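You operate a simulated robot arm through the tools that you are given. There is no shell and no other tool. Be economical: measure what you need, move in short steps, check, and stop when the job is done.

Carry out the task below with a simulated robot arm. There is one attempt and no reset: what you move stays moved.

TASK
Wipe the refractometer's prism dry with the pad from the bench drawer and shut the flap.
Fine: pad back in the drawer, drawer shut. Set down upright: wiping pad. Where these are worked on the way, their far stop is far enough and under half their travel is too little: bench drawer.

Only the result counts: the job must be done as asked and must still hold three seconds after the hand-in. Knocking over, shifting, dropping, spilling or breaking anything else fails it.

THE ROBOT
A 6-joint arm with a fingered hand, fixed in place. Base frame: the origin is at the foot of the arm, x ahead of it, y to its left, z up. Readings come in mm, degrees, newtons and seconds.
With the tool pointing down near the work surface it reaches from about 160 to 900 mm from the base axis. Its first joint turns from -166.0 to 166.0 degrees. Payload 5 kg.
The tool frame sits at the grasp point between the pads (the TCP): z along the fingers, y along the line on which they close. The tips reach 37 mm beyond it. The gripper opens to 124 mm. The gripper's body begins 43 mm behind the TCP. The gripper is a hand of 3 fingers: y runs from the thumb to the fingers, the wrist lies at [-21, -125, -215] in the tool frame, and closing takes about 1.5 s.
Orientation is that of the tool frame in the base frame, as [roll, pitch, yaw] about the fixed x, y, z axes, in that order (R = Rz(yaw) Ry(pitch) Rx(roll)). With the fingers straight down and the wrist toward the robot, the tool's x, y and z point along [0, 1, 0], [1, 0, 0] and [0, 0, -1] of the base frame.

THE INTERFACE
- The arm moves only by the tool servo_tool. Its argument "series" is a list of rows, each an object of numbers (a shift or turn left out is 0, a gripper value left out holds the last): "tx", "ty", "tz": the shift along the base's x, y, z in mm; "wx", "wy", "wz": the turn, a rotation vector about the base's x, y, z in degrees. In form: [{"tx": .., "ty": .., "tz": .., "wx": .., "wy": .., "wz": ..}, ...]. A call has 1 to 10 rows; each row shifts and turns the commanded pose from where the row before left it. "grip" is the opening in per cent of the stroke, from 0 (shut) to 100 (fully open), set as the call begins (left out, the last holds). Each row takes 0.2 s and may step no farther than 50 mm and 8.6 degrees from the row before; otherwise, or with a gripper value out of range, the whole call is refused. A pose out of reach is approached as far as the arm can. The call stops where the force on the tool passes 40 N (or 10 N more than at its start, if that is more) or the arm is blocked; 0.2 s more then pass. The fingers move at their own pace (about 72 mm/s each) and stop on an object; they squeeze with about 21 N. The grip force told is the motor's: it shows also when the fingers shut on nothing. Time passes only in rows, and 0.2 s behind the last, so rows that do not move let the fingers close. It gives the time, the measured TCP pose, the force on the tool (base axes), the opening and the grip force at its end, in the units of the frame above (readings bear some noise), with the torque about the TCP (base axes, N m) and any sound that the robot's microphone picked up.
- Cameras (640 x 400 px; columns grow to the right, rows downward): "scene" is fixed at [398.5, 649.3, 1408.9]; the picture's right is [-0.93, -0.36, 0.00], its down [-0.15, 0.39, -0.91] and it looks along [0.33, -0.84, -0.42] (base axes); focal length 337 px, centre (320, 200). "wrist" rides on the gripper at [72, -104, -154] in the tool frame; the picture's right is [-0.83, 0.26, -0.49], its down [-0.51, -0.72, 0.47] and it looks along [-0.23, 0.64, 0.73] (tool axes); focal length 243 px, centre (320, 200). There is no depth. A picture from a camera that has moved, and an enlarged one, comes with that camera's place and axes in the base frame and with its lens.
- capture(camera): a new picture of that camera. It takes no simulated time.
- finger_targets(index, middle, thumb_bend, thumb_turn): sets how far each is bent, from 0 (flat) to 1 (curled in); at 0.3 the hand is open as for a grip, at 0.7 the pads meet at the TCP. One left out holds its place. A second passes; each finger stops where it meets its share of the squeeze, and holds until it gets a number again. A gripper value or a shape takes the hand back. It gives what a move gives, with no picture; readings hold the bend of each and the force on the fingers (four entries, about 0 where the hand has none), thumb and palm. thumb_turn goes from beside the hand (0) to across from the fingers (1), as for a grip.
- grasp_type(shape): the hand has 3 fingers and takes this shape, open, in about a second: jaw (thumb against the fingers, like two jaws); tri (thumb and two fingers); tip (a fingertip pinch); poke (one finger out to press); point (the index stretched); flat (the hand flat); cup (the hand cupped); fist (a fist). The gripper value then closes the fingers along that shape, each until it touches; the sizes above hold for jaw. It gives what a move gives, with no picture.
- inspect(camera, box): a new picture of the part [left, top, right, bottom] of that camera's present view, enlarged. It takes no simulated time.
- finish_job(): hands the job in; it is judged then, once.

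Go step by step. Nothing tells you positions but the pictures and the camera data: compare them with the known pose of the tool, close in by small moves and look again before you grip or let go. The budget is 120 turns and 64 pictures, counting those below and the enlarged ones. Unless the task says otherwise, let go and move clear before handing in, and close with one line.

The tools are called after "Emit:" by a JSON object that holds its "fn" and its "kwargs". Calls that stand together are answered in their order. servo_tool: Moves the arm, as the interface text tells. Its arguments: {"type":"object","properties":{"series":{"type":"array"},"grip":{"type":"number"}},"required":["series"]} The other tools are called the same way: grasp_type (shape) gives the hand a shape; finger_targets (index, middle, thumb_bend, thumb_turn) moves the fingers one by one; capture (camera) takes a picture; inspect (camera, box) takes an enlarged picture of a part of a camera's view; finish_job () hands the job in.

At the start:

```text
time: 0.0
tcp_pos: [738.6, -90.7, 1131.0]
ee_rot: [180.0, 0.1, 90.0]
ft_force: [0.0, -0.2, -0.3]
wrist_torque: [-0.01, -0.03, 0.02]
grip_width: 123.8
grasp_force: 0.0
shape: jaw
bend: [0.3, 0.3, 0.3, 0.98]
finger forces: [0.0, 0.1, 0.0, 0.0, 0.0, 0.0]
```

scene: 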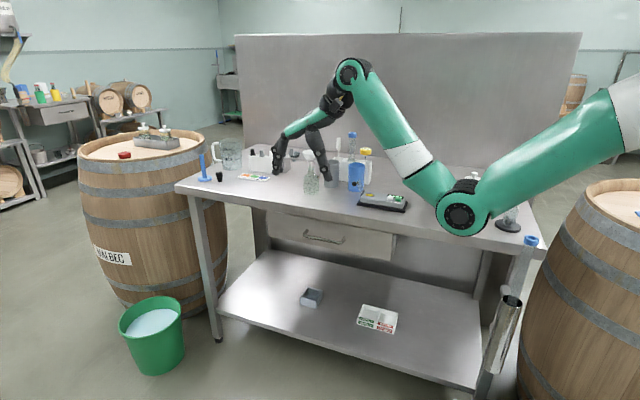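
wrist: 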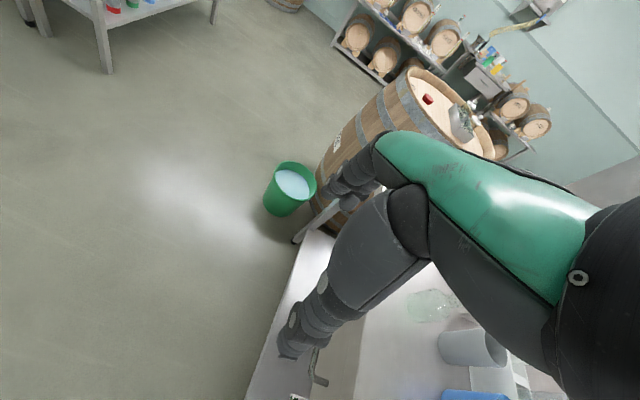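

The scene shows a bench with a drawer in its front and small items on top. I'll take enlarged views to find the refractometer and the drawer handle.

Emit:
{"fn": "inspect", "kwargs": {"camera": "scene", "box": [180, 120, 380, 245]}}

Emit:
{"fn": "inspect", "kwargs": {"camera": "scene", "box": [340, 140, 540, 265]}}

```text
3.20 times, centred on (280, 182) of scene
camera zoom: at [398.5, 649.3, 1408.9], right [-0.93, -0.36, 0.0], down [-0.15, 0.39, -0.91], along [0.33, -0.84, -0.42], focal length 1077 px, centre (448, 256)
```

zoom: 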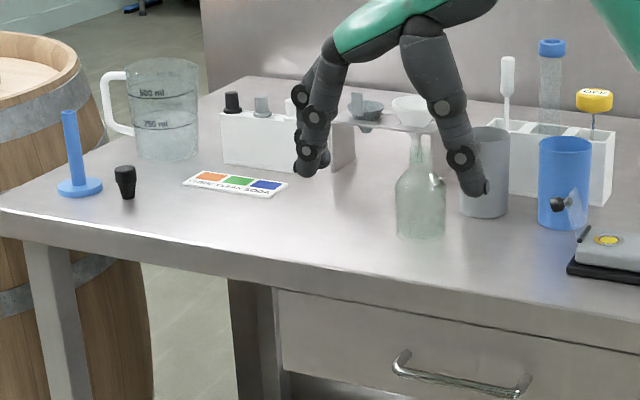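

```text
3.20 times, centred on (440, 202) of scene
camera zoom: at [398.5, 649.3, 1408.9], right [-0.93, -0.36, 0.0], down [-0.15, 0.39, -0.91], along [0.33, -0.84, -0.42], focal length 1077 px, centre (-64, 192)
```

zoom: 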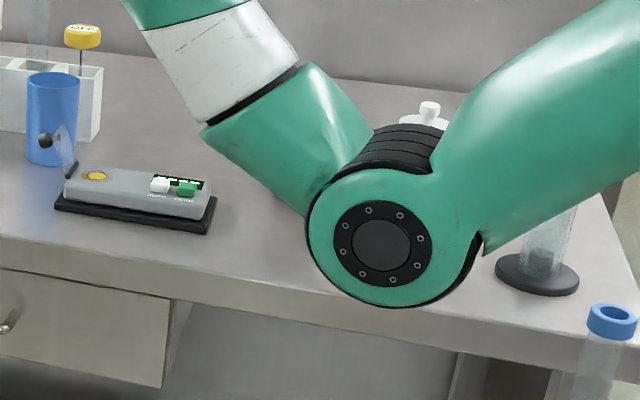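

The refractometer is the grey box with a yellow prism and an upright flap with a black knob. Next I need the bench height, so I'll turn the wrist view toward it.

Emit:
{"fn": "inspect", "kwargs": {"camera": "wrist", "box": [240, 240, 560, 400]}}

Emit:
{"fn": "servo_tool", "kwargs": {"series": [{"tx": -40, "ty": 40}, {"tx": -40, "ty": 40}, {"tx": -40, "ty": 40}, {"tx": -40, "ty": 40}, {"tx": -40, "ty": 30}]}}

Emit:
{"fn": "capture", "kwargs": {"camera": "wrist"}}

Emit:
{"fn": "capture", "kwargs": {"camera": "scene"}}

```text
2.00 times, centred on (400, 320) of wrist
camera zoom: at [634.3, -19.2, 1286.3], right [0.26, -0.83, 0.49], down [-0.72, -0.51, -0.47], along [0.64, -0.23, -0.73], focal length 485 px, centre (160, -40)
```

zoom: 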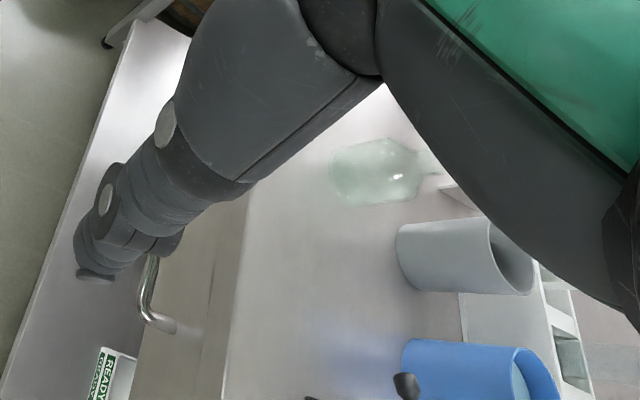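

```text
refused: row 1 steps farther than a row can; nothing moved
```

```text
58 pictures are left
camera wrist: at [634.3, -19.2, 1286.3], right [0.26, -0.83, 0.49], down [-0.72, -0.51, -0.47], along [0.64, -0.23, -0.73], focal length 243 px, centre (320, 200)
```

wrist: 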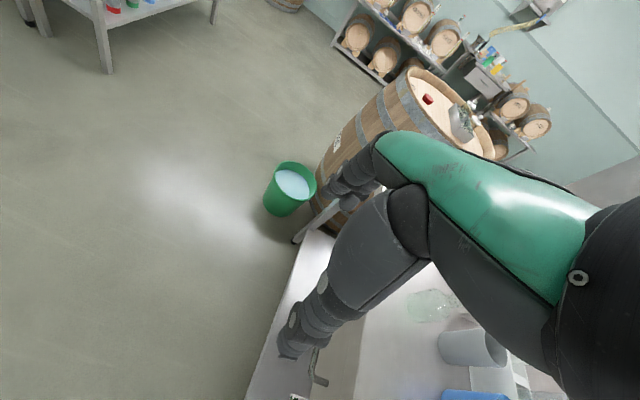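

```text
57 pictures are left
```

scene: 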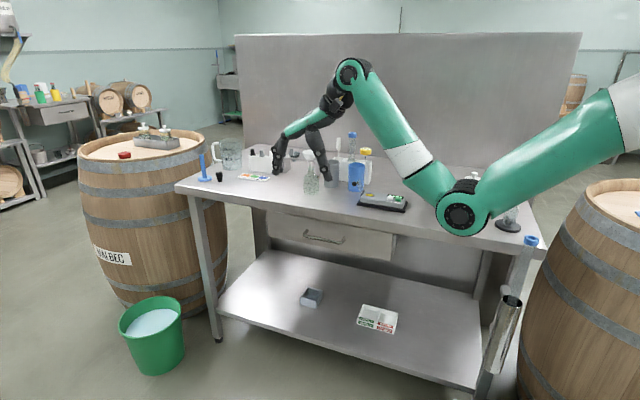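

The bench top comes out at z≈900 with its front edge at y≈-310. The drawer handle is near (750, -280, 808) and the prism near (626, -400, 935). I'll first turn the hand so it can approach the handle horizontally.

Emit:
{"fn": "servo_tool", "kwargs": {"series": [{"ty": 20, "wz": 8.5}, {"ty": 20, "wz": 8.5}, {"ty": 20, "wz": 8.5}, {"ty": 20, "wz": 8.5}, {"ty": 20, "wz": 8.5}, {"ty": 20, "wz": 8.5}, {"ty": 20, "wz": 8.5}, {"wz": 8.5}, {"wz": 8.5}, {"wz": 8.5}]}}

```text
time: 2.2
tcp_pos: [747.4, 52.2, 1125.4]
ee_rot: [179.9, 0.0, 175.1]
ft_force: [0.3, 0.2, -0.3]
wrist_torque: [-0.01, -0.05, -0.04]
grip_width: 123.8
grasp_force: 0.0
shape: jaw
bend: [0.3, 0.3, 0.3, 0.98]
finger forces: [0.1, 0.1, 0.0, 0.0, 0.0, 0.0]
out of reach, approached as far as the arm can: row 10
```

The turn tracked well until a slight reach limit. I'll move in a little and tilt the fingers toward the bench.

Emit:
{"fn": "servo_tool", "kwargs": {"series": [{"tx": -10, "tz": -20, "wx": -8.5}, {"tx": -10, "tz": -20, "wx": -8.5}, {"tx": -10, "tz": -20, "wx": -8.5}, {"tz": -20, "wx": -8.5}, {"tz": -20, "wx": -8.5}, {"tz": -20, "wx": -8.5}, {"tz": -20, "wx": -8.5}, {"tz": -20, "wx": -8.5}, {"tz": -20, "wx": -8.5}, {"tz": -20, "wx": -8.5}]}}

Emit:
{"fn": "capture", "kwargs": {"camera": "scene"}}

Emit:
{"fn": "capture", "kwargs": {"camera": "wrist"}}

```text
time: 4.4
tcp_pos: [725.0, 52.4, 917.1]
ee_rot: [-95.0, 5.2, 179.5]
ft_force: [0.4, -0.3, 0.6]
wrist_torque: [-0.01, 0.02, 0.04]
grip_width: 124.0
grasp_force: 0.1
shape: jaw
bend: [0.3, 0.3, 0.3, 0.98]
finger forces: [0.1, 0.0, 0.0, 0.1, 0.1, 0.0]
out of reach, approached as far as the arm can: row 1, 2, 3, 10
```

```text
56 pictures are left
```

scene: 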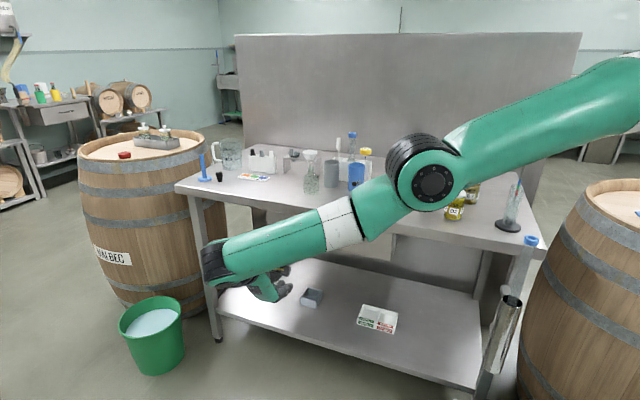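

```text
55 pictures are left
camera wrist: at [644.0, 197.1, 1027.3], right [0.85, 0.51, -0.14], down [0.44, -0.54, 0.72], along [0.29, -0.67, -0.68], focal length 243 px, centre (320, 200)
```

wrist: 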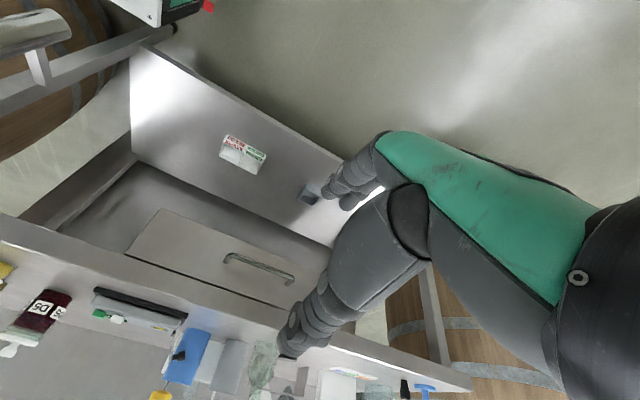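

The hand is now horizontal, pointing at the bench. The handle is at about (748, -285, 804), running along x. I'll move to a standoff in front of it.

Emit:
{"fn": "servo_tool", "kwargs": {"series": [{"ty": -30, "tz": -22, "tx": 4, "wx": 2, "wy": 2}, {"ty": -30, "tz": -22, "tx": 4, "wx": 2, "wy": 2}, {"ty": -30, "tz": -22, "tx": 4, "wx": 1, "wy": 1}, {"ty": -30, "tz": -22, "tx": 4}, {"ty": -30, "tz": -22, "tx": 4}, {"ty": -30}], "grip": 60}}

Emit:
{"fn": "capture", "kwargs": {"camera": "wrist"}}

Emit:
{"fn": "capture", "kwargs": {"camera": "scene"}}

```text
time: 5.8
tcp_pos: [707.0, -133.1, 820.7]
ee_rot: [-100.0, -0.1, 179.3]
ft_force: [-0.6, -0.3, 0.0]
wrist_torque: [-0.02, 0.0, -0.01]
grip_width: 74.5
grasp_force: 0.1
shape: jaw
bend: [0.73, 0.41, 0.65, 1.0]
finger forces: [0.1, 0.1, 0.0, 0.1, 0.1, 0.0]
out of reach, approached as far as the arm can: row 1, 2, 3, 4, 5
```

```text
54 pictures are left
camera wrist: at [637.0, 2.0, 950.9], right [0.84, 0.52, -0.17], down [0.5, -0.6, 0.63], along [0.22, -0.61, -0.76], focal length 243 px, centre (320, 200)
```

wrist: 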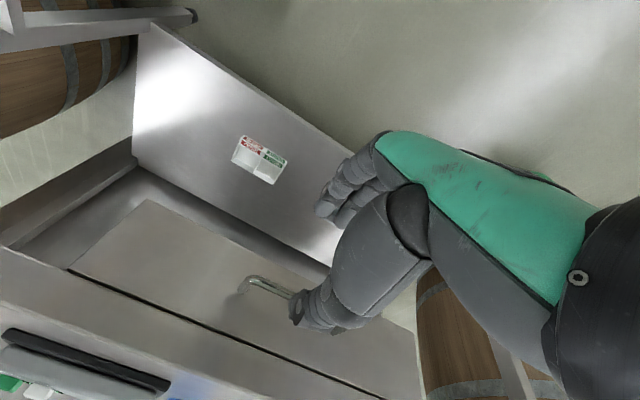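

```text
53 pictures are left
```

scene: 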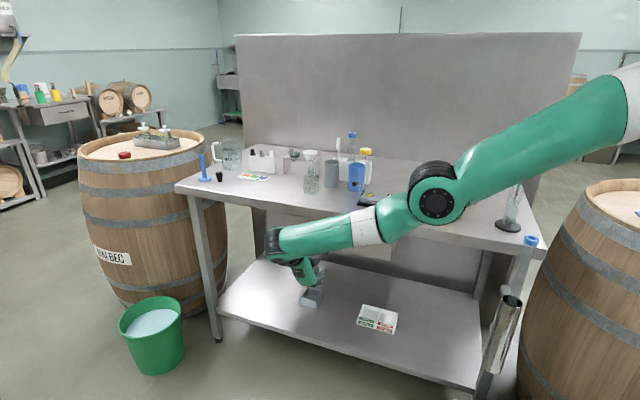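

The hand tilts about 10° down and its x is limited to ~707, which still lies on the handle's span. I'll approach partway and look.

Emit:
{"fn": "servo_tool", "kwargs": {"series": [{"ty": -25, "tz": -3}, {"ty": -25, "tz": -3}, {"ty": -25, "tz": -3}, {"ty": -15, "tz": -3}]}}

Emit:
{"fn": "capture", "kwargs": {"camera": "wrist"}}

Emit:
{"fn": "inspect", "kwargs": {"camera": "scene", "box": [240, 180, 400, 280]}}

```text
time: 6.8
tcp_pos: [706.9, -222.8, 812.1]
ee_rot: [-100.0, 0.0, 179.4]
ft_force: [-0.2, 0.0, 0.2]
wrist_torque: [0.01, 0.0, -0.01]
grip_width: 74.6
grasp_force: 0.1
shape: jaw
bend: [0.73, 0.41, 0.65, 1.0]
finger forces: [0.0, 0.0, 0.0, 0.1, 0.1, 0.1]
```

```text
52 pictures are left
camera wrist: at [636.3, -86.6, 941.9], right [0.84, 0.52, -0.17], down [0.5, -0.59, 0.63], along [0.22, -0.61, -0.76], focal length 243 px, centre (320, 200)
```

wrist: 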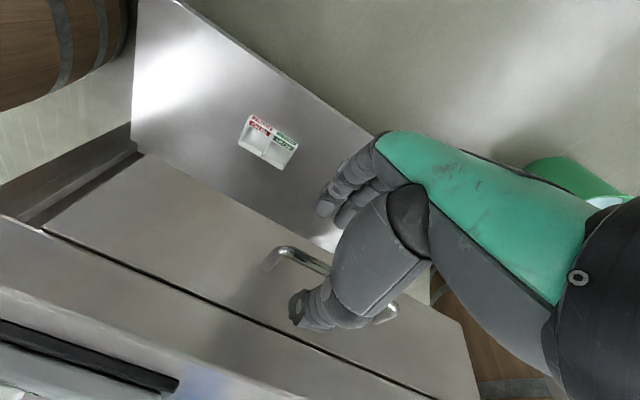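

```text
4.00 times, centred on (320, 230) of scene
camera zoom: at [398.5, 649.3, 1408.9], right [-0.93, -0.36, 0.0], down [-0.15, 0.39, -0.91], along [0.33, -0.84, -0.42], focal length 1346 px, centre (320, 80)
```

zoom: 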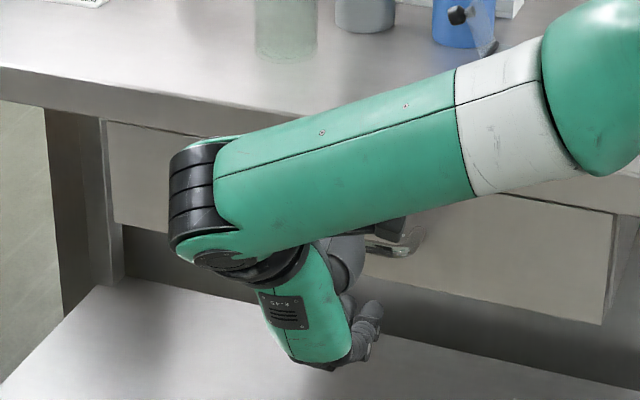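

The bar looks to be at about y≈-266, z≈812 with the drawer front near y=-303. I'll advance until the bar lies between the fingers and close.

Emit:
{"fn": "servo_tool", "kwargs": {"series": [{"ty": -11, "tz": 2}, {"ty": -11, "tz": 2}, {"ty": -11, "tz": 2}]}}

Emit:
{"fn": "servo_tool", "kwargs": {"series": [{}, {}, {}, {}, {}, {}, {}], "grip": 0}}

Emit:
{"fn": "capture", "kwargs": {"camera": "wrist"}}

```text
time: 7.6
tcp_pos: [706.0, -253.3, 819.5]
ee_rot: [-100.0, -0.1, 179.2]
ft_force: [0.3, 1.7, 0.6]
wrist_torque: [-0.07, -0.01, -0.02]
grip_width: 74.4
grasp_force: 0.1
shape: jaw
bend: [0.73, 0.41, 0.65, 1.0]
finger forces: [0.0, 0.0, 0.0, 0.0, 1.6, 0.0]
out of reach, approached as far as the arm can: row 1
```

```text
time: 8.6
tcp_pos: [703.8, -249.4, 809.6]
ee_rot: [-100.7, -0.3, 179.6]
ft_force: [14.5, -0.3, -26.9]
wrist_torque: [0.53, -0.25, 0.18]
grip_width: 7.1
grasp_force: 20.9
shape: jaw
bend: [0.7, 0.7, 0.79, 1.0]
finger forces: [25.8, 11.3, 0.1, 0.0, 8.2, 0.0]
stopped in row 4: the force on the tool passed its limit at 42 N (the readings are from after the stop); the commanded pose is now the measured one
```

```text
50 pictures are left
camera wrist: at [633.1, -116.6, 942.4], right [0.83, 0.53, -0.17], down [0.51, -0.6, 0.62], along [0.22, -0.6, -0.77], focal length 243 px, centre (320, 200)
```

wrist: 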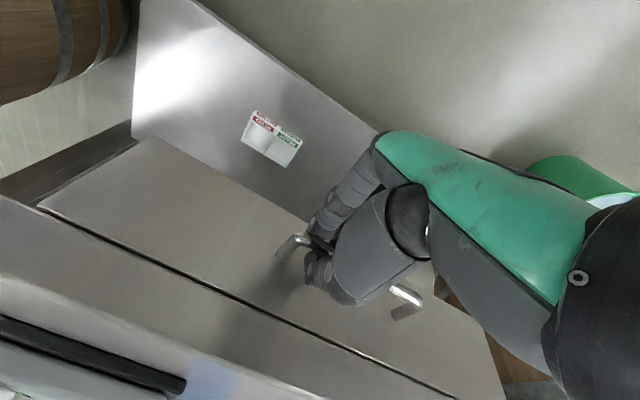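

The handle bar is gripped (7 mm opening, ~21 N). I'll pull the drawer out toward +y.

Emit:
{"fn": "servo_tool", "kwargs": {"series": [{"ty": 8}, {"ty": 15}, {"ty": 15}, {"ty": 15}, {"ty": 15}]}}

Emit:
{"fn": "capture", "kwargs": {"camera": "wrist"}}

```text
time: 9.8
tcp_pos: [704.4, -180.3, 810.2]
ee_rot: [-100.5, -0.4, 179.4]
ft_force: [9.2, 2.2, -35.1]
wrist_torque: [0.71, -0.16, 0.06]
grip_width: 6.4
grasp_force: 21.0
shape: jaw
bend: [0.7, 0.7, 0.79, 1.0]
finger forces: [29.3, 12.2, 0.0, 0.1, 7.0, 0.0]
```

```text
49 pictures are left
camera wrist: at [633.8, -48.5, 943.1], right [0.83, 0.52, -0.17], down [0.51, -0.6, 0.62], along [0.22, -0.6, -0.77], focal length 243 px, centre (320, 200)
```

wrist: 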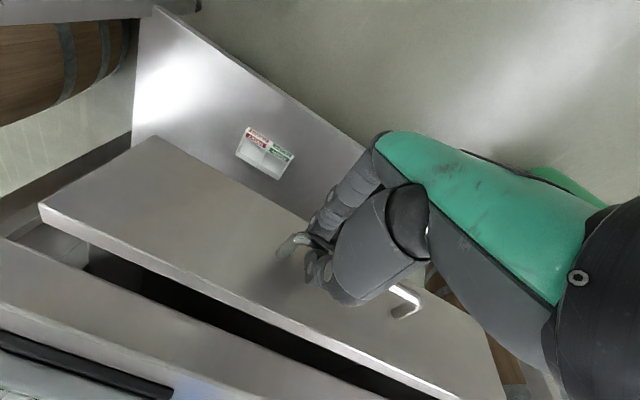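

The drawer is opening smoothly. I'll ease down a little to relieve vertical load and keep pulling.

Emit:
{"fn": "servo_tool", "kwargs": {"series": [{"ty": 15, "tz": -3}, {"ty": 20}, {"ty": 20}, {"ty": 20}, {"ty": 20}, {"ty": 20}, {"ty": 20}, {"ty": 15}]}}

Emit:
{"fn": "capture", "kwargs": {"camera": "wrist"}}

```text
time: 11.2
tcp_pos: [702.8, -66.6, 810.4]
ee_rot: [-100.8, 0.2, 179.9]
ft_force: [20.5, 0.4, -29.0]
wrist_torque: [0.6, -0.3, 0.27]
grip_width: 6.2
grasp_force: 21.1
shape: jaw
bend: [0.7, 0.7, 0.79, 1.0]
finger forces: [26.8, 11.3, 0.0, 0.0, 7.8, 0.0]
out of reach, approached as far as the arm can: row 5, 7
stopped in row 7: the force on the tool passed its limit at 48 N (the readings are from after the stop); the commanded pose is now the measured one
```

```text
48 pictures are left
camera wrist: at [629.7, 65.5, 942.6], right [0.83, 0.53, -0.16], down [0.5, -0.6, 0.62], along [0.23, -0.6, -0.77], focal length 243 px, centre (320, 200)
```

wrist: 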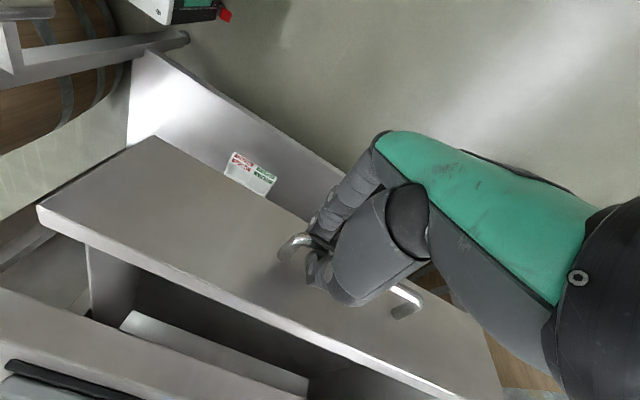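

The drawer is out about 183 mm. I'll check whether it's at its stop with a gentle further pull.

Emit:
{"fn": "servo_tool", "kwargs": {"series": [{"ty": 8, "tx": 1}, {"ty": 8}, {"ty": 8}]}}

Emit:
{"fn": "capture", "kwargs": {"camera": "scene"}}

```text
time: 11.7
tcp_pos: [701.4, -55.6, 810.4]
ee_rot: [-101.1, 0.4, -179.8]
ft_force: [19.6, 2.4, -27.5]
wrist_torque: [0.53, -0.25, 0.24]
grip_width: 6.2
grasp_force: 20.3
shape: jaw
bend: [0.7, 0.7, 0.79, 1.0]
finger forces: [25.8, 10.9, 0.1, 0.0, 7.9, 0.0]
out of reach, approached as far as the arm can: row 2
stopped in row 2: the force on the tool passed its limit at 48 N (the readings are from after the stop); the commanded pose is now the measured one
```

```text
47 pictures are left
```

scene: 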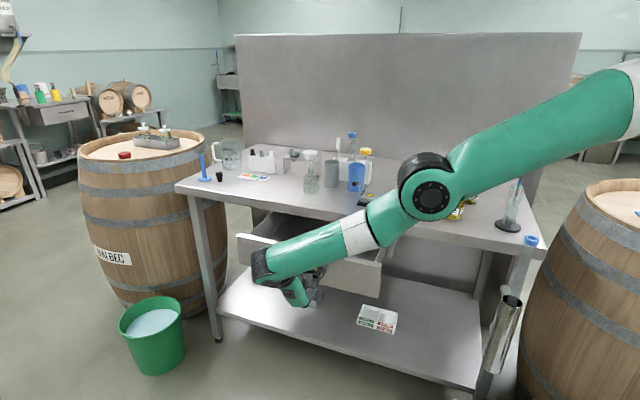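

It's still moving, and the stop was a reach effect in x. I'll keep pulling while sliding slightly in -x.

Emit:
{"fn": "servo_tool", "kwargs": {"series": [{"ty": 8, "tx": -2}, {"ty": 8, "tx": -2}, {"ty": 8, "tx": -2}, {"ty": 8, "tx": -2}, {"ty": 8, "tx": -2}]}}

Emit:
{"fn": "capture", "kwargs": {"camera": "wrist"}}

```text
time: 12.2
tcp_pos: [702.2, -46.6, 809.7]
ee_rot: [-101.3, 0.7, -179.9]
ft_force: [18.7, 2.9, -26.9]
wrist_torque: [0.52, -0.22, 0.17]
grip_width: 6.5
grasp_force: 21.3
shape: jaw
bend: [0.7, 0.7, 0.79, 1.0]
finger forces: [26.0, 10.9, 0.0, 0.0, 7.6, 0.1]
stopped in row 2: the force on the tool passed its limit at 45 N (the readings are from after the stop); the commanded pose is now the measured one
```

```text
46 pictures are left
camera wrist: at [627.0, 84.3, 942.4], right [0.83, 0.54, -0.15], down [0.5, -0.6, 0.62], along [0.24, -0.59, -0.77], focal length 243 px, centre (320, 200)
```

wrist: 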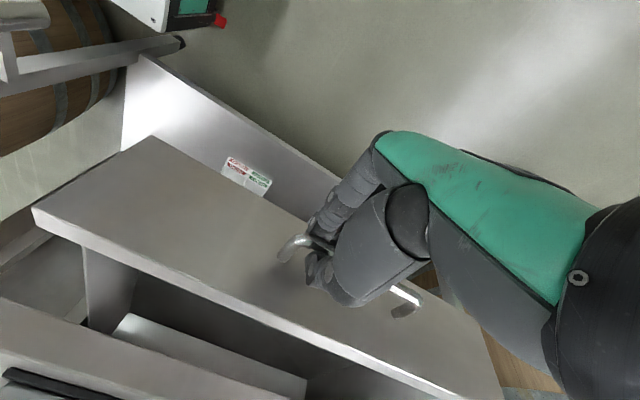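

The drawer is out ~203 mm. The load is +x on the tool, so I'll give way in +x and pull once more to see whether a real stop exists.

Emit:
{"fn": "servo_tool", "kwargs": {"series": [{"tx": 3, "tz": -2}, {"ty": 6, "tx": 1}, {"ty": 6, "tx": 1}, {"ty": 6}, {"ty": 6}, {"ty": 6}, {"ty": 6}]}}

```text
time: 12.9
tcp_pos: [702.7, -38.8, 808.6]
ee_rot: [-101.4, 0.9, -179.4]
ft_force: [17.5, 1.4, -26.3]
wrist_torque: [0.46, -0.18, 0.16]
grip_width: 6.5
grasp_force: 20.6
shape: jaw
bend: [0.7, 0.7, 0.79, 1.0]
finger forces: [25.2, 10.9, 0.0, 0.1, 8.1, 0.1]
out of reach, approached as far as the arm can: row 1, 3
stopped in row 3: the force on the tool passed its limit at 44 N (the readings are from after the stop); the commanded pose is now the measured one
```

It's open ~210 mm, enough to look inside. I'll release the handle and back away, then look in.

Emit:
{"fn": "servo_tool", "kwargs": {"series": [{}, {}, {}, {}, {}], "grip": 60}}

Emit:
{"fn": "servo_tool", "kwargs": {"series": [{"ty": 20, "tz": 2, "tx": -10}, {"ty": 25, "tz": 4, "tx": -10}, {"ty": 25, "tz": 10, "tx": -10}, {"ty": 10, "tz": 30, "tx": -10}, {"tz": 45}, {"tz": 45}, {"tz": 45}, {"tz": 45}, {"tz": 45}]}}

Emit:
{"fn": "capture", "kwargs": {"camera": "scene"}}

Emit:
{"fn": "capture", "kwargs": {"camera": "wrist"}}

```text
time: 14.1
tcp_pos: [701.2, -39.6, 812.0]
ee_rot: [-101.2, 0.8, -179.7]
ft_force: [0.7, 0.7, -0.4]
wrist_torque: [0.01, -0.03, -0.04]
grip_width: 74.0
grasp_force: 0.1
shape: jaw
bend: [0.73, 0.41, 0.65, 1.0]
finger forces: [0.1, 0.0, 0.0, 0.1, 0.0, 0.1]
```

```text
time: 16.1
tcp_pos: [697.9, 29.3, 1049.1]
ee_rot: [-101.1, 0.8, -179.5]
ft_force: [-0.1, -0.5, -0.5]
wrist_torque: [-0.02, -0.03, -0.02]
grip_width: 73.9
grasp_force: 0.2
shape: jaw
bend: [0.73, 0.41, 0.65, 1.0]
finger forces: [0.0, 0.0, 0.1, 0.0, 0.0, 0.0]
out of reach, approached as far as the arm can: row 8, 9
```

```text
45 pictures are left
```

scene: 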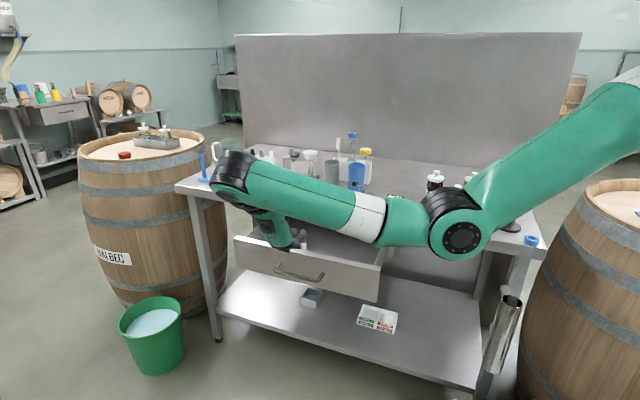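

```text
44 pictures are left
camera wrist: at [622.4, 161.1, 1180.7], right [0.83, 0.54, -0.15], down [0.5, -0.6, 0.62], along [0.25, -0.59, -0.77], focal length 243 px, centre (320, 200)
```

wrist: 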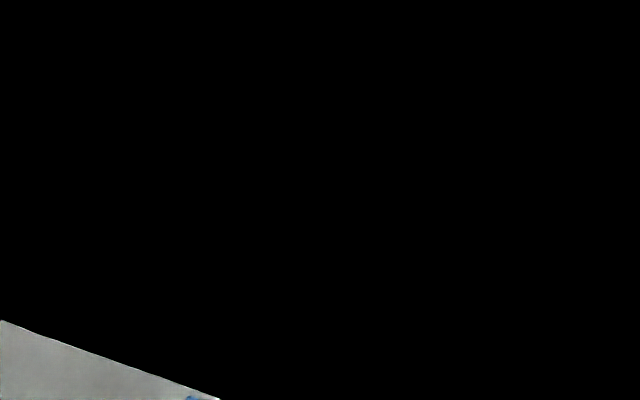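

The drawer stays open, and the wrist camera is hidden by the arm here. I'll enlarge the scene view of the drawer and turn the hand back to fingers-down.

Emit:
{"fn": "servo_tool", "kwargs": {"series": [{"wx": 8.5, "ty": 15, "tx": -20}, {"wx": 8.5, "ty": 15, "tx": -20}, {"wx": 8.5, "ty": 15, "tx": -20}, {"wx": 8.5, "ty": 15, "tx": -20}, {"wx": 8.5}, {"wx": 8.5}, {"wx": 8.5}, {"wx": 8.5}, {"wx": 8.5}, {"wx": 2.5}]}}

Emit:
{"fn": "inspect", "kwargs": {"camera": "scene", "box": [220, 200, 420, 325]}}

Emit:
{"fn": "capture", "kwargs": {"camera": "wrist"}}

```text
time: 18.3
tcp_pos: [684.2, 89.5, 988.4]
ee_rot: [179.7, 0.6, 179.3]
ft_force: [0.3, 0.3, -0.1]
wrist_torque: [0.0, 0.01, -0.03]
grip_width: 74.3
grasp_force: 0.1
shape: jaw
bend: [0.73, 0.41, 0.65, 1.0]
finger forces: [0.0, 0.1, 0.1, 0.1, 0.0, 0.0]
out of reach, approached as far as the arm can: row 1, 2, 3, 4
```

```text
3.20 times, centred on (320, 262) of scene
camera zoom: at [398.5, 649.3, 1408.9], right [-0.93, -0.36, 0.0], down [-0.15, 0.39, -0.91], along [0.33, -0.84, -0.42], focal length 1077 px, centre (320, 0)
```

zoom: 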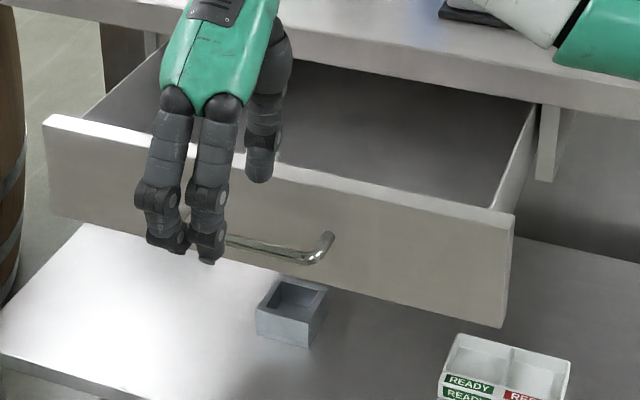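

```text
42 pictures are left
camera wrist: at [609.4, -13.6, 1141.8], right [0.83, 0.25, 0.5], down [0.5, -0.73, -0.47], along [0.25, 0.64, -0.73], focal length 243 px, centre (320, 200)
```

wrist: 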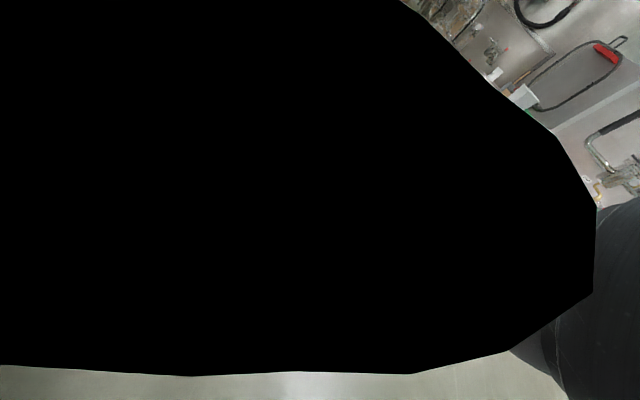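

The drawer's inside near the front is hidden from the scene camera. I'll turn back to the starting yaw and place the wrist camera over the drawer.

Emit:
{"fn": "servo_tool", "kwargs": {"series": [{"wz": -8.5, "tz": 10}, {"wz": -8.5, "tz": 10}, {"wz": -8.5, "ty": -20}, {"wz": -8.5, "ty": -25}, {"wz": -8.5, "ty": -25}, {"wz": -8.5, "ty": -25}, {"wz": -8.5, "ty": -25}, {"wz": -8.5, "ty": -25}, {"wz": -8.5, "ty": -25}, {"wz": -8.5, "ty": -25}]}}

Emit:
{"fn": "capture", "kwargs": {"camera": "wrist"}}

Emit:
{"fn": "capture", "kwargs": {"camera": "scene"}}

```text
time: 20.5
tcp_pos: [684.5, -106.0, 1007.8]
ee_rot: [179.8, 0.5, 94.2]
ft_force: [0.7, 0.5, 0.1]
wrist_torque: [-0.02, -0.01, 0.03]
grip_width: 74.5
grasp_force: 0.1
shape: jaw
bend: [0.73, 0.41, 0.65, 1.0]
finger forces: [0.1, 0.0, 0.1, 0.1, 0.1, 0.0]
```

```text
41 pictures are left
camera wrist: at [574.5, -39.6, 1161.3], right [0.32, -0.8, 0.5], down [-0.68, -0.56, -0.47], along [0.66, -0.19, -0.73], focal length 243 px, centre (320, 200)
```

wrist: 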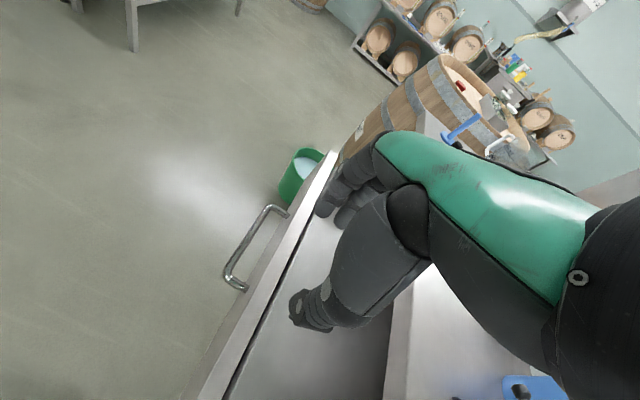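

```text
40 pictures are left
```

scene: 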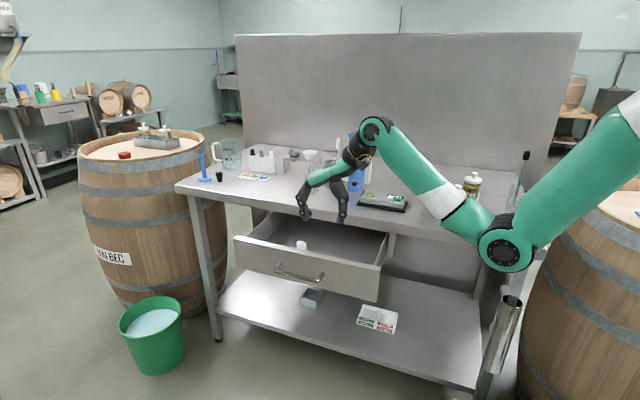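

A white object is in the drawer; I'll enlarge that and the refractometer.

Emit:
{"fn": "inspect", "kwargs": {"camera": "scene", "box": [230, 200, 390, 300]}}

Emit:
{"fn": "inspect", "kwargs": {"camera": "scene", "box": [330, 160, 426, 220]}}

```text
4.00 times, centred on (310, 250) of scene
camera zoom: at [398.5, 649.3, 1408.9], right [-0.93, -0.36, 0.0], down [-0.15, 0.39, -0.91], along [0.33, -0.84, -0.42], focal length 1346 px, centre (360, 0)
```

zoom: 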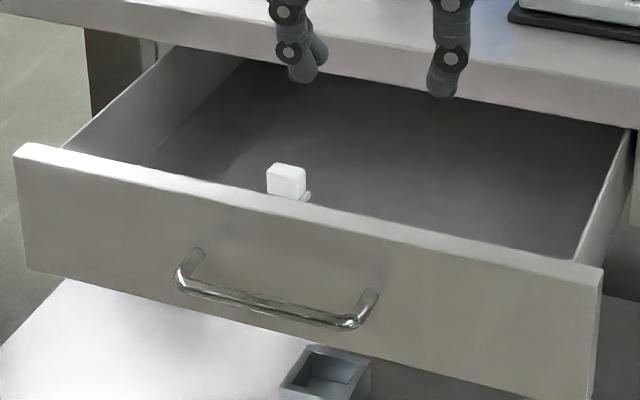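

```text
6.67 times, centred on (378, 190) of scene
camera zoom: at [398.5, 649.3, 1408.9], right [-0.93, -0.36, 0.0], down [-0.15, 0.39, -0.91], along [0.33, -0.84, -0.42], focal length 2244 px, centre (-67, 267)
```

zoom: 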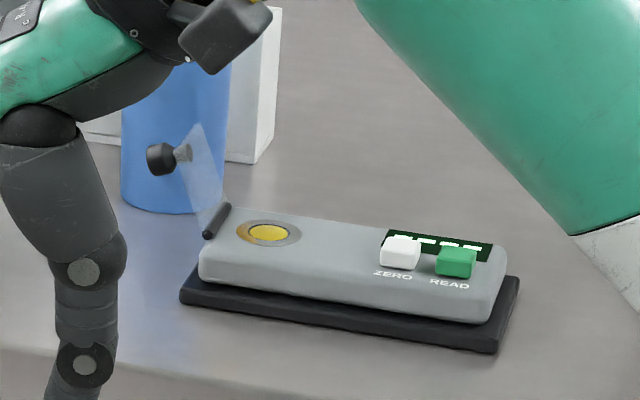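

The pad looks like a small white block at roughly (798, -200, 805). I'll shift the hand so the wrist camera can see it.

Emit:
{"fn": "servo_tool", "kwargs": {"series": [{"ty": -35}, {"ty": -35}, {"ty": -35}], "grip": 80}}

Emit:
{"fn": "inspect", "kwargs": {"camera": "wrist", "box": [200, 160, 400, 285]}}

```text
time: 21.3
tcp_pos: [683.8, -212.9, 1008.8]
ee_rot: [179.9, 0.5, 94.4]
ft_force: [-0.4, 0.0, -0.3]
wrist_torque: [-0.02, -0.02, -0.02]
grip_width: 99.1
grasp_force: 0.1
shape: jaw
bend: [0.26, 0.34, 0.5, 0.99]
finger forces: [0.0, 0.0, 0.0, 0.1, 0.0, 0.0]
```

```text
3.20 times, centred on (300, 222) of wrist
camera zoom: at [573.8, -145.6, 1161.9], right [0.32, -0.8, 0.5], down [-0.68, -0.56, -0.47], along [0.66, -0.19, -0.73], focal length 776 px, centre (384, 128)
```

zoom: 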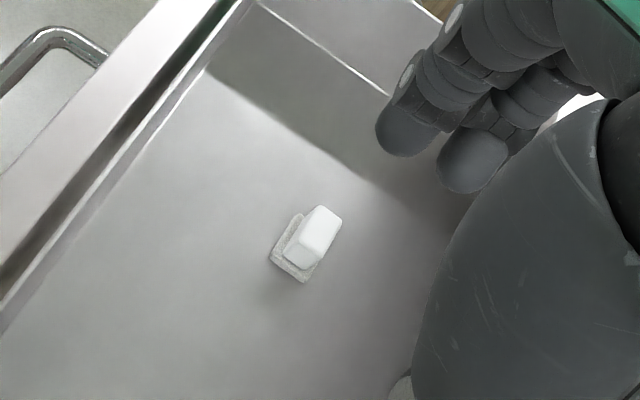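

The pad is a felt base (≈36×25 mm) with a white block handle, centred near (815, -232), block top z≈796. I'll align above it and descend partway.

Emit:
{"fn": "servo_tool", "kwargs": {"series": [{"tx": 27, "ty": -4, "wz": -2.2}, {"tx": 26, "ty": -4, "wz": -2.2}, {"tx": 26, "ty": -4}, {"tx": 26, "ty": -4}, {"tx": 26, "ty": -4}, {"tz": -30}, {"tz": -30}, {"tz": -30}, {"tz": -25}]}}

Emit:
{"fn": "inspect", "kwargs": {"camera": "scene", "box": [230, 140, 390, 240]}}

Emit:
{"fn": "capture", "kwargs": {"camera": "wrist"}}

```text
time: 23.3
tcp_pos: [814.2, -230.4, 892.4]
ee_rot: [179.9, 0.6, 89.9]
ft_force: [0.1, 0.3, 0.3]
wrist_torque: [0.01, -0.02, -0.03]
grip_width: 98.9
grasp_force: 0.0
shape: jaw
bend: [0.26, 0.34, 0.5, 0.99]
finger forces: [0.0, 0.0, 0.0, 0.1, 0.0, 0.0]
```

```text
4.00 times, centred on (310, 190) of scene
camera zoom: at [398.5, 649.3, 1408.9], right [-0.93, -0.36, 0.0], down [-0.15, 0.39, -0.91], along [0.33, -0.84, -0.42], focal length 1346 px, centre (360, 240)
```

zoom: 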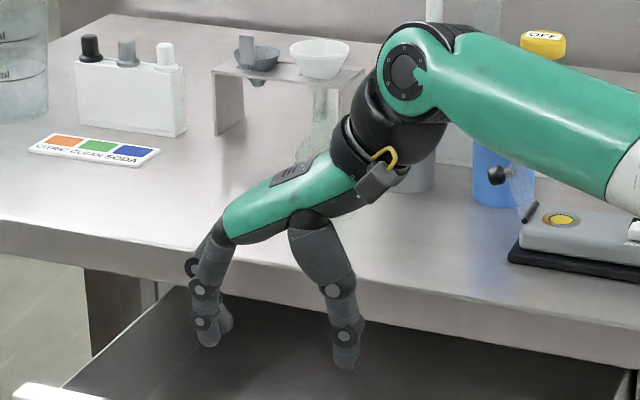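

```text
35 pictures are left
camera wrist: at [709.4, -154.8, 1046.1], right [0.26, -0.83, 0.5], down [-0.72, -0.51, -0.47], along [0.64, -0.24, -0.73], focal length 243 px, centre (320, 200)
```

wrist: 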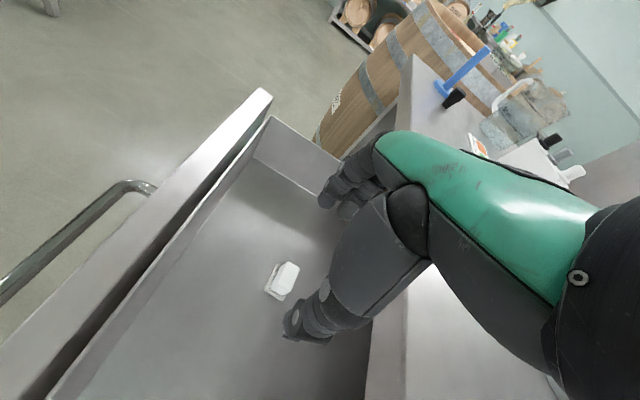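

The pad sits between the fingers. I'll descend with small steps and watch the force.

Emit:
{"fn": "servo_tool", "kwargs": {"series": [{"tx": -1, "ty": -3, "tz": -18}, {"tz": -18}, {"tz": -15}, {"tz": -12}, {"tz": -9}]}}

Emit:
{"fn": "capture", "kwargs": {"camera": "wrist"}}

Emit:
{"fn": "inspect", "kwargs": {"camera": "scene", "box": [230, 160, 390, 260]}}

```text
time: 24.5
tcp_pos: [814.0, -233.6, 822.1]
ee_rot: [179.8, 0.5, 89.8]
ft_force: [-0.1, -0.3, 0.0]
wrist_torque: [0.01, 0.04, -0.01]
grip_width: 99.1
grasp_force: 0.2
shape: jaw
bend: [0.26, 0.34, 0.5, 0.99]
finger forces: [0.0, 0.0, 0.0, 0.1, 0.0, 0.1]
```

```text
34 pictures are left
camera wrist: at [709.2, -159.2, 975.2], right [0.26, -0.83, 0.5], down [-0.72, -0.51, -0.47], along [0.64, -0.24, -0.73], focal length 243 px, centre (320, 200)
```

wrist: 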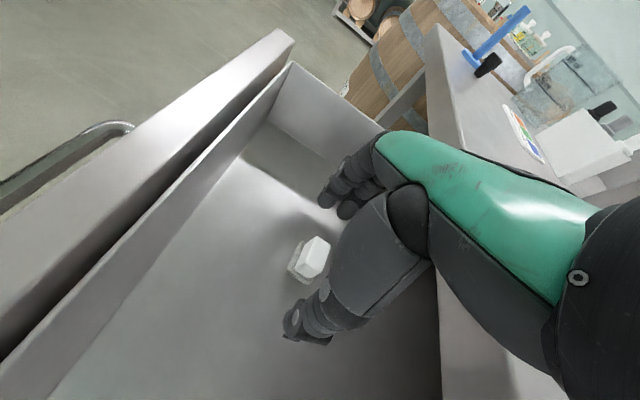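

```text
4.00 times, centred on (310, 210) of scene
camera zoom: at [398.5, 649.3, 1408.9], right [-0.93, -0.36, 0.0], down [-0.15, 0.39, -0.91], along [0.33, -0.84, -0.42], focal length 1346 px, centre (360, 160)
```

zoom: 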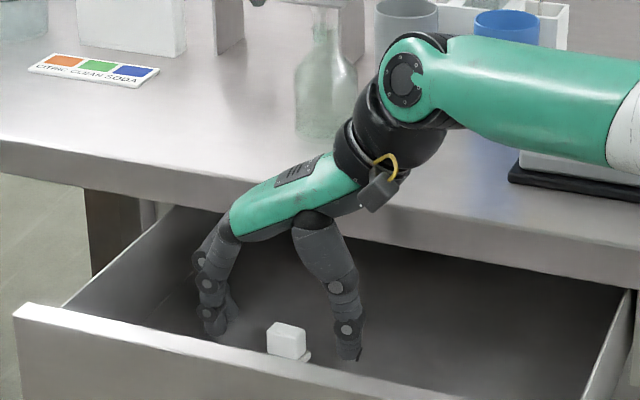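

Block top is at about (810, -231, 798) and the felt bottom near z≈773. I'll centre, lower a little more and close.

Emit:
{"fn": "servo_tool", "kwargs": {"series": [{"tx": -3, "ty": -2, "tz": -4}, {"tz": -3}]}}

Emit:
{"fn": "servo_tool", "kwargs": {"series": [{}, {}, {}, {}, {}, {}, {}, {}], "grip": 0}}

Emit:
{"fn": "inspect", "kwargs": {"camera": "wrist", "box": [220, 160, 420, 360]}}

Emit:
{"fn": "inspect", "kwargs": {"camera": "scene", "box": [260, 190, 340, 250]}}

```text
time: 25.1
tcp_pos: [811.3, -235.6, 814.2]
ee_rot: [179.7, 0.5, 90.0]
ft_force: [0.5, -0.7, 0.4]
wrist_torque: [0.01, 0.0, 0.0]
grip_width: 99.0
grasp_force: 0.2
shape: jaw
bend: [0.26, 0.34, 0.5, 0.99]
finger forces: [0.0, 0.0, 0.1, 0.0, 0.0, 0.1]
```

```text
time: 26.9
tcp_pos: [811.3, -235.3, 814.6]
ee_rot: [179.8, 0.4, 89.9]
ft_force: [0.1, -1.0, 0.9]
wrist_torque: [0.03, -0.03, 0.01]
grip_width: 23.8
grasp_force: 20.9
shape: jaw
bend: [0.73, 0.61, 0.74, 1.0]
finger forces: [11.6, 7.4, 0.0, 0.1, 19.0, 0.1]
```

```text
2.00 times, centred on (320, 260) of wrist
camera zoom: at [706.7, -160.8, 967.8], right [0.26, -0.83, 0.5], down [-0.72, -0.51, -0.47], along [0.64, -0.24, -0.73], focal length 485 px, centre (320, 80)
```

zoom: 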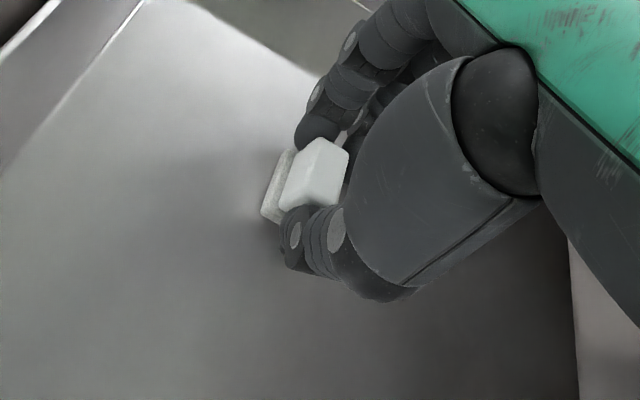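

```text
6.67 times, centred on (300, 220) of scene
camera zoom: at [398.5, 649.3, 1408.9], right [-0.93, -0.36, 0.0], down [-0.15, 0.39, -0.91], along [0.33, -0.84, -0.42], focal length 2244 px, centre (453, 67)
```

zoom: 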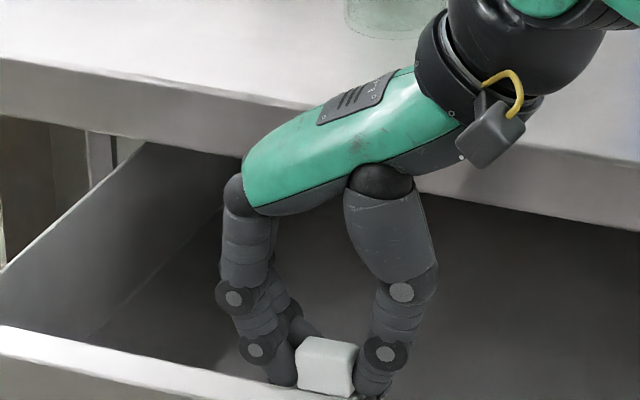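

The pad is held (23.8 mm, both sides loaded). I'll lift it straight up and check.

Emit:
{"fn": "servo_tool", "kwargs": {"series": [{"tz": 10}, {"tz": 20}, {"tz": 35}, {"tz": 40}, {"tz": 45}, {"tz": 45}, {"tz": 45}]}}

Emit:
{"fn": "servo_tool", "kwargs": {"series": [{"tx": -20, "ty": -5, "wz": -8.5}, {"tx": -20, "ty": -5, "wz": -8.5}, {"tx": -20, "ty": -5, "wz": -8.5}, {"tx": -20, "ty": -5, "wz": -8.5}, {"tx": -20, "ty": -5, "wz": -8.5}, {"tx": -20, "ty": -5, "wz": -8.5}, {"tx": -20, "ty": -5, "wz": -8.5}, {"tx": -20, "ty": -5, "wz": -8.5}, {"tx": -20, "ty": -5, "wz": -8.5}, {"tx": -20, "ty": -5, "wz": -8.5}]}}

Emit:
{"fn": "capture", "kwargs": {"camera": "scene"}}

Emit:
{"fn": "capture", "kwargs": {"camera": "wrist"}}

```text
time: 28.5
tcp_pos: [812.2, -233.8, 1054.9]
ee_rot: [179.8, 0.5, 89.9]
ft_force: [0.2, 0.3, -2.0]
wrist_torque: [-0.02, 0.01, 0.02]
grip_width: 21.8
grasp_force: 20.9
shape: jaw
bend: [0.73, 0.73, 0.75, 1.0]
finger forces: [16.0, 0.0, 0.0, 0.1, 15.9, 0.1]
```

```text
time: 30.7
tcp_pos: [611.6, -284.3, 1055.2]
ee_rot: [179.9, 0.4, 4.8]
ft_force: [-0.8, 0.6, -0.3]
wrist_torque: [0.01, -0.01, -0.02]
grip_width: 21.8
grasp_force: 21.0
shape: jaw
bend: [0.73, 0.73, 0.75, 1.0]
finger forces: [15.8, 0.0, 0.0, 0.2, 16.0, 0.0]
```

```text
30 pictures are left
```

scene: 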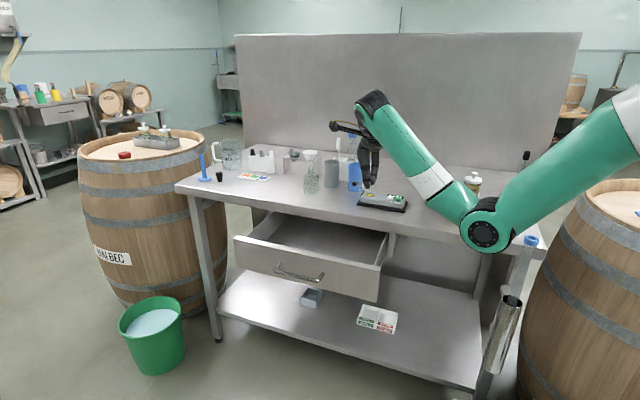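

```text
29 pictures are left
camera wrist: at [675.5, -173.4, 1208.5], right [-0.8, -0.33, 0.5], down [-0.57, 0.68, -0.47], along [-0.18, -0.66, -0.73], focal length 243 px, centre (320, 200)
```

wrist: 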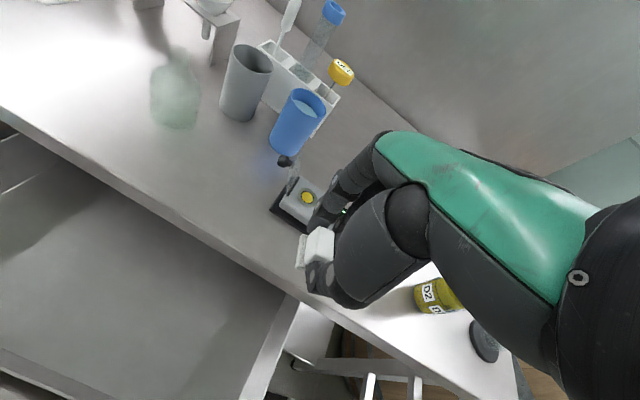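

The pad is held over the bench front. I'll zoom in on both the pad and the prism from the wrist camera.

Emit:
{"fn": "inspect", "kwargs": {"camera": "wrist", "box": [240, 140, 400, 300]}}

Emit:
{"fn": "inspect", "kwargs": {"camera": "scene", "box": [328, 150, 424, 220]}}

```text
2.50 times, centred on (320, 220) of wrist
camera zoom: at [675.5, -173.4, 1208.5], right [-0.8, -0.33, 0.5], down [-0.57, 0.68, -0.47], along [-0.18, -0.66, -0.73], focal length 606 px, centre (320, 150)
```

zoom: 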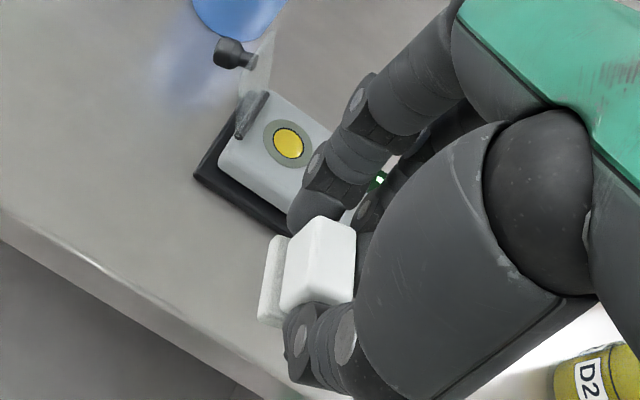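

```text
5.71 times, centred on (376, 185) of scene
camera zoom: at [398.5, 649.3, 1408.9], right [-0.93, -0.36, 0.0], down [-0.15, 0.39, -0.91], along [0.33, -0.84, -0.42], focal length 1923 px, centre (0, 286)
```

zoom: 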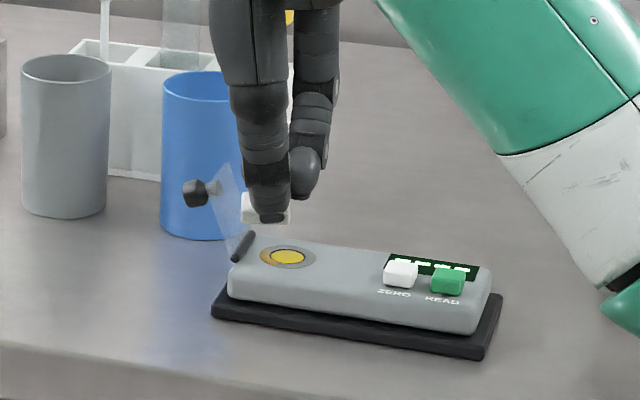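

Triangulated, the prism is at (626.5, -417.5, 927), with the flap hinge at x≈654. I'll bring the pad over the prism high up and then lower partway.

Emit:
{"fn": "servo_tool", "kwargs": {"series": [{"tx": 2, "ty": -27, "wz": -5}, {"tx": 2, "ty": -27, "wz": -5}, {"tx": 1, "ty": -27}, {"tx": 1, "ty": -27}, {"tx": 1, "ty": -24}, {"tz": -25}, {"tz": -20}, {"tz": -15}]}}

Emit:
{"fn": "inspect", "kwargs": {"camera": "wrist", "box": [220, 140, 420, 340]}}

Emit:
{"fn": "inspect", "kwargs": {"camera": "scene", "box": [328, 140, 424, 220]}}

```text
time: 32.5
tcp_pos: [617.6, -415.5, 994.3]
ee_rot: [179.7, 0.4, -5.1]
ft_force: [0.8, -0.1, 0.0]
wrist_torque: [0.01, -0.05, -0.01]
grip_width: 21.3
grasp_force: 21.1
shape: jaw
bend: [0.73, 0.73, 0.75, 1.0]
finger forces: [16.1, 0.1, 0.0, 0.1, 15.9, 0.1]
```

```text
2.00 times, centred on (320, 240) of wrist
camera zoom: at [701.3, -317.4, 1146.9], right [-0.85, -0.18, 0.5], down [-0.44, 0.76, -0.47], along [-0.29, -0.62, -0.73], focal length 485 px, centre (320, 120)
```

zoom: 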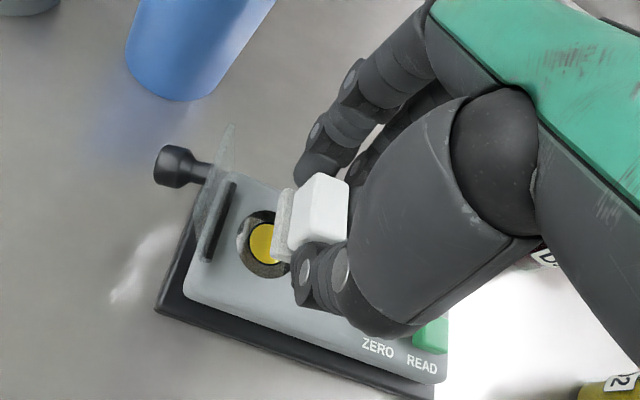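

```text
5.00 times, centred on (376, 180) of scene
camera zoom: at [398.5, 649.3, 1408.9], right [-0.93, -0.36, 0.0], down [-0.15, 0.39, -0.91], along [0.33, -0.84, -0.42], focal length 1683 px, centre (40, 300)
```

zoom: 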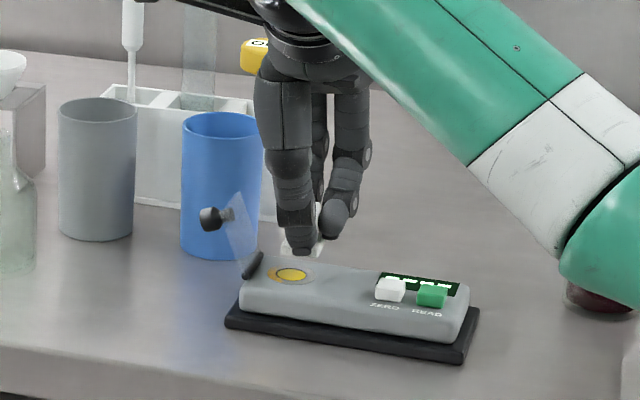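

The pad is over the prism side, needing ~+4 mm in x. I'll lower slowly toward contact.

Emit:
{"fn": "servo_tool", "kwargs": {"series": [{"tx": 4, "tz": -4}, {"tz": -5}, {"tz": -5}, {"tz": -4}]}}

Emit:
{"fn": "servo_tool", "kwargs": {"series": [{"tz": -2}, {"tz": -2}]}}

Emit:
{"fn": "inspect", "kwargs": {"camera": "wrist", "box": [220, 140, 420, 340]}}

```text
time: 33.5
tcp_pos: [622.0, -416.9, 975.3]
ee_rot: [179.8, 0.5, -5.1]
ft_force: [0.8, -0.2, 0.8]
wrist_torque: [-0.03, 0.03, 0.0]
grip_width: 21.5
grasp_force: 21.1
shape: jaw
bend: [0.73, 0.73, 0.75, 1.0]
finger forces: [15.9, 0.1, 0.0, 0.0, 16.0, 0.0]
```

```text
time: 34.1
tcp_pos: [621.8, -417.6, 973.6]
ee_rot: [179.7, 0.4, -5.2]
ft_force: [-2.1, 1.8, 11.5]
wrist_torque: [-0.11, 0.01, -0.04]
grip_width: 21.7
grasp_force: 20.8
shape: jaw
bend: [0.73, 0.73, 0.75, 1.0]
finger forces: [16.8, 0.4, 0.0, 0.0, 20.0, 0.0]
```

```text
2.00 times, centred on (320, 240) of wrist
camera zoom: at [705.1, -317.9, 1127.1], right [-0.85, -0.18, 0.5], down [-0.44, 0.76, -0.47], along [-0.29, -0.62, -0.73], focal length 485 px, centre (320, 120)
```

zoom: 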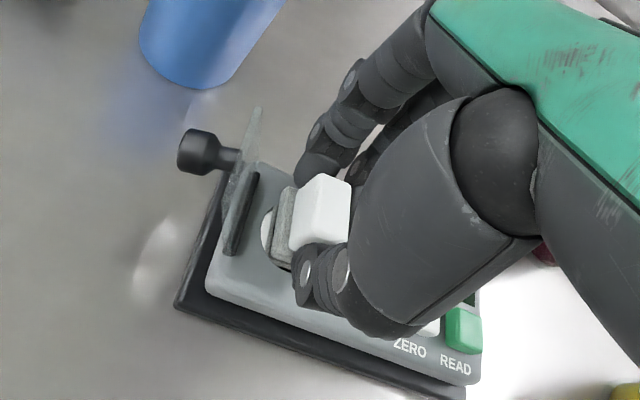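

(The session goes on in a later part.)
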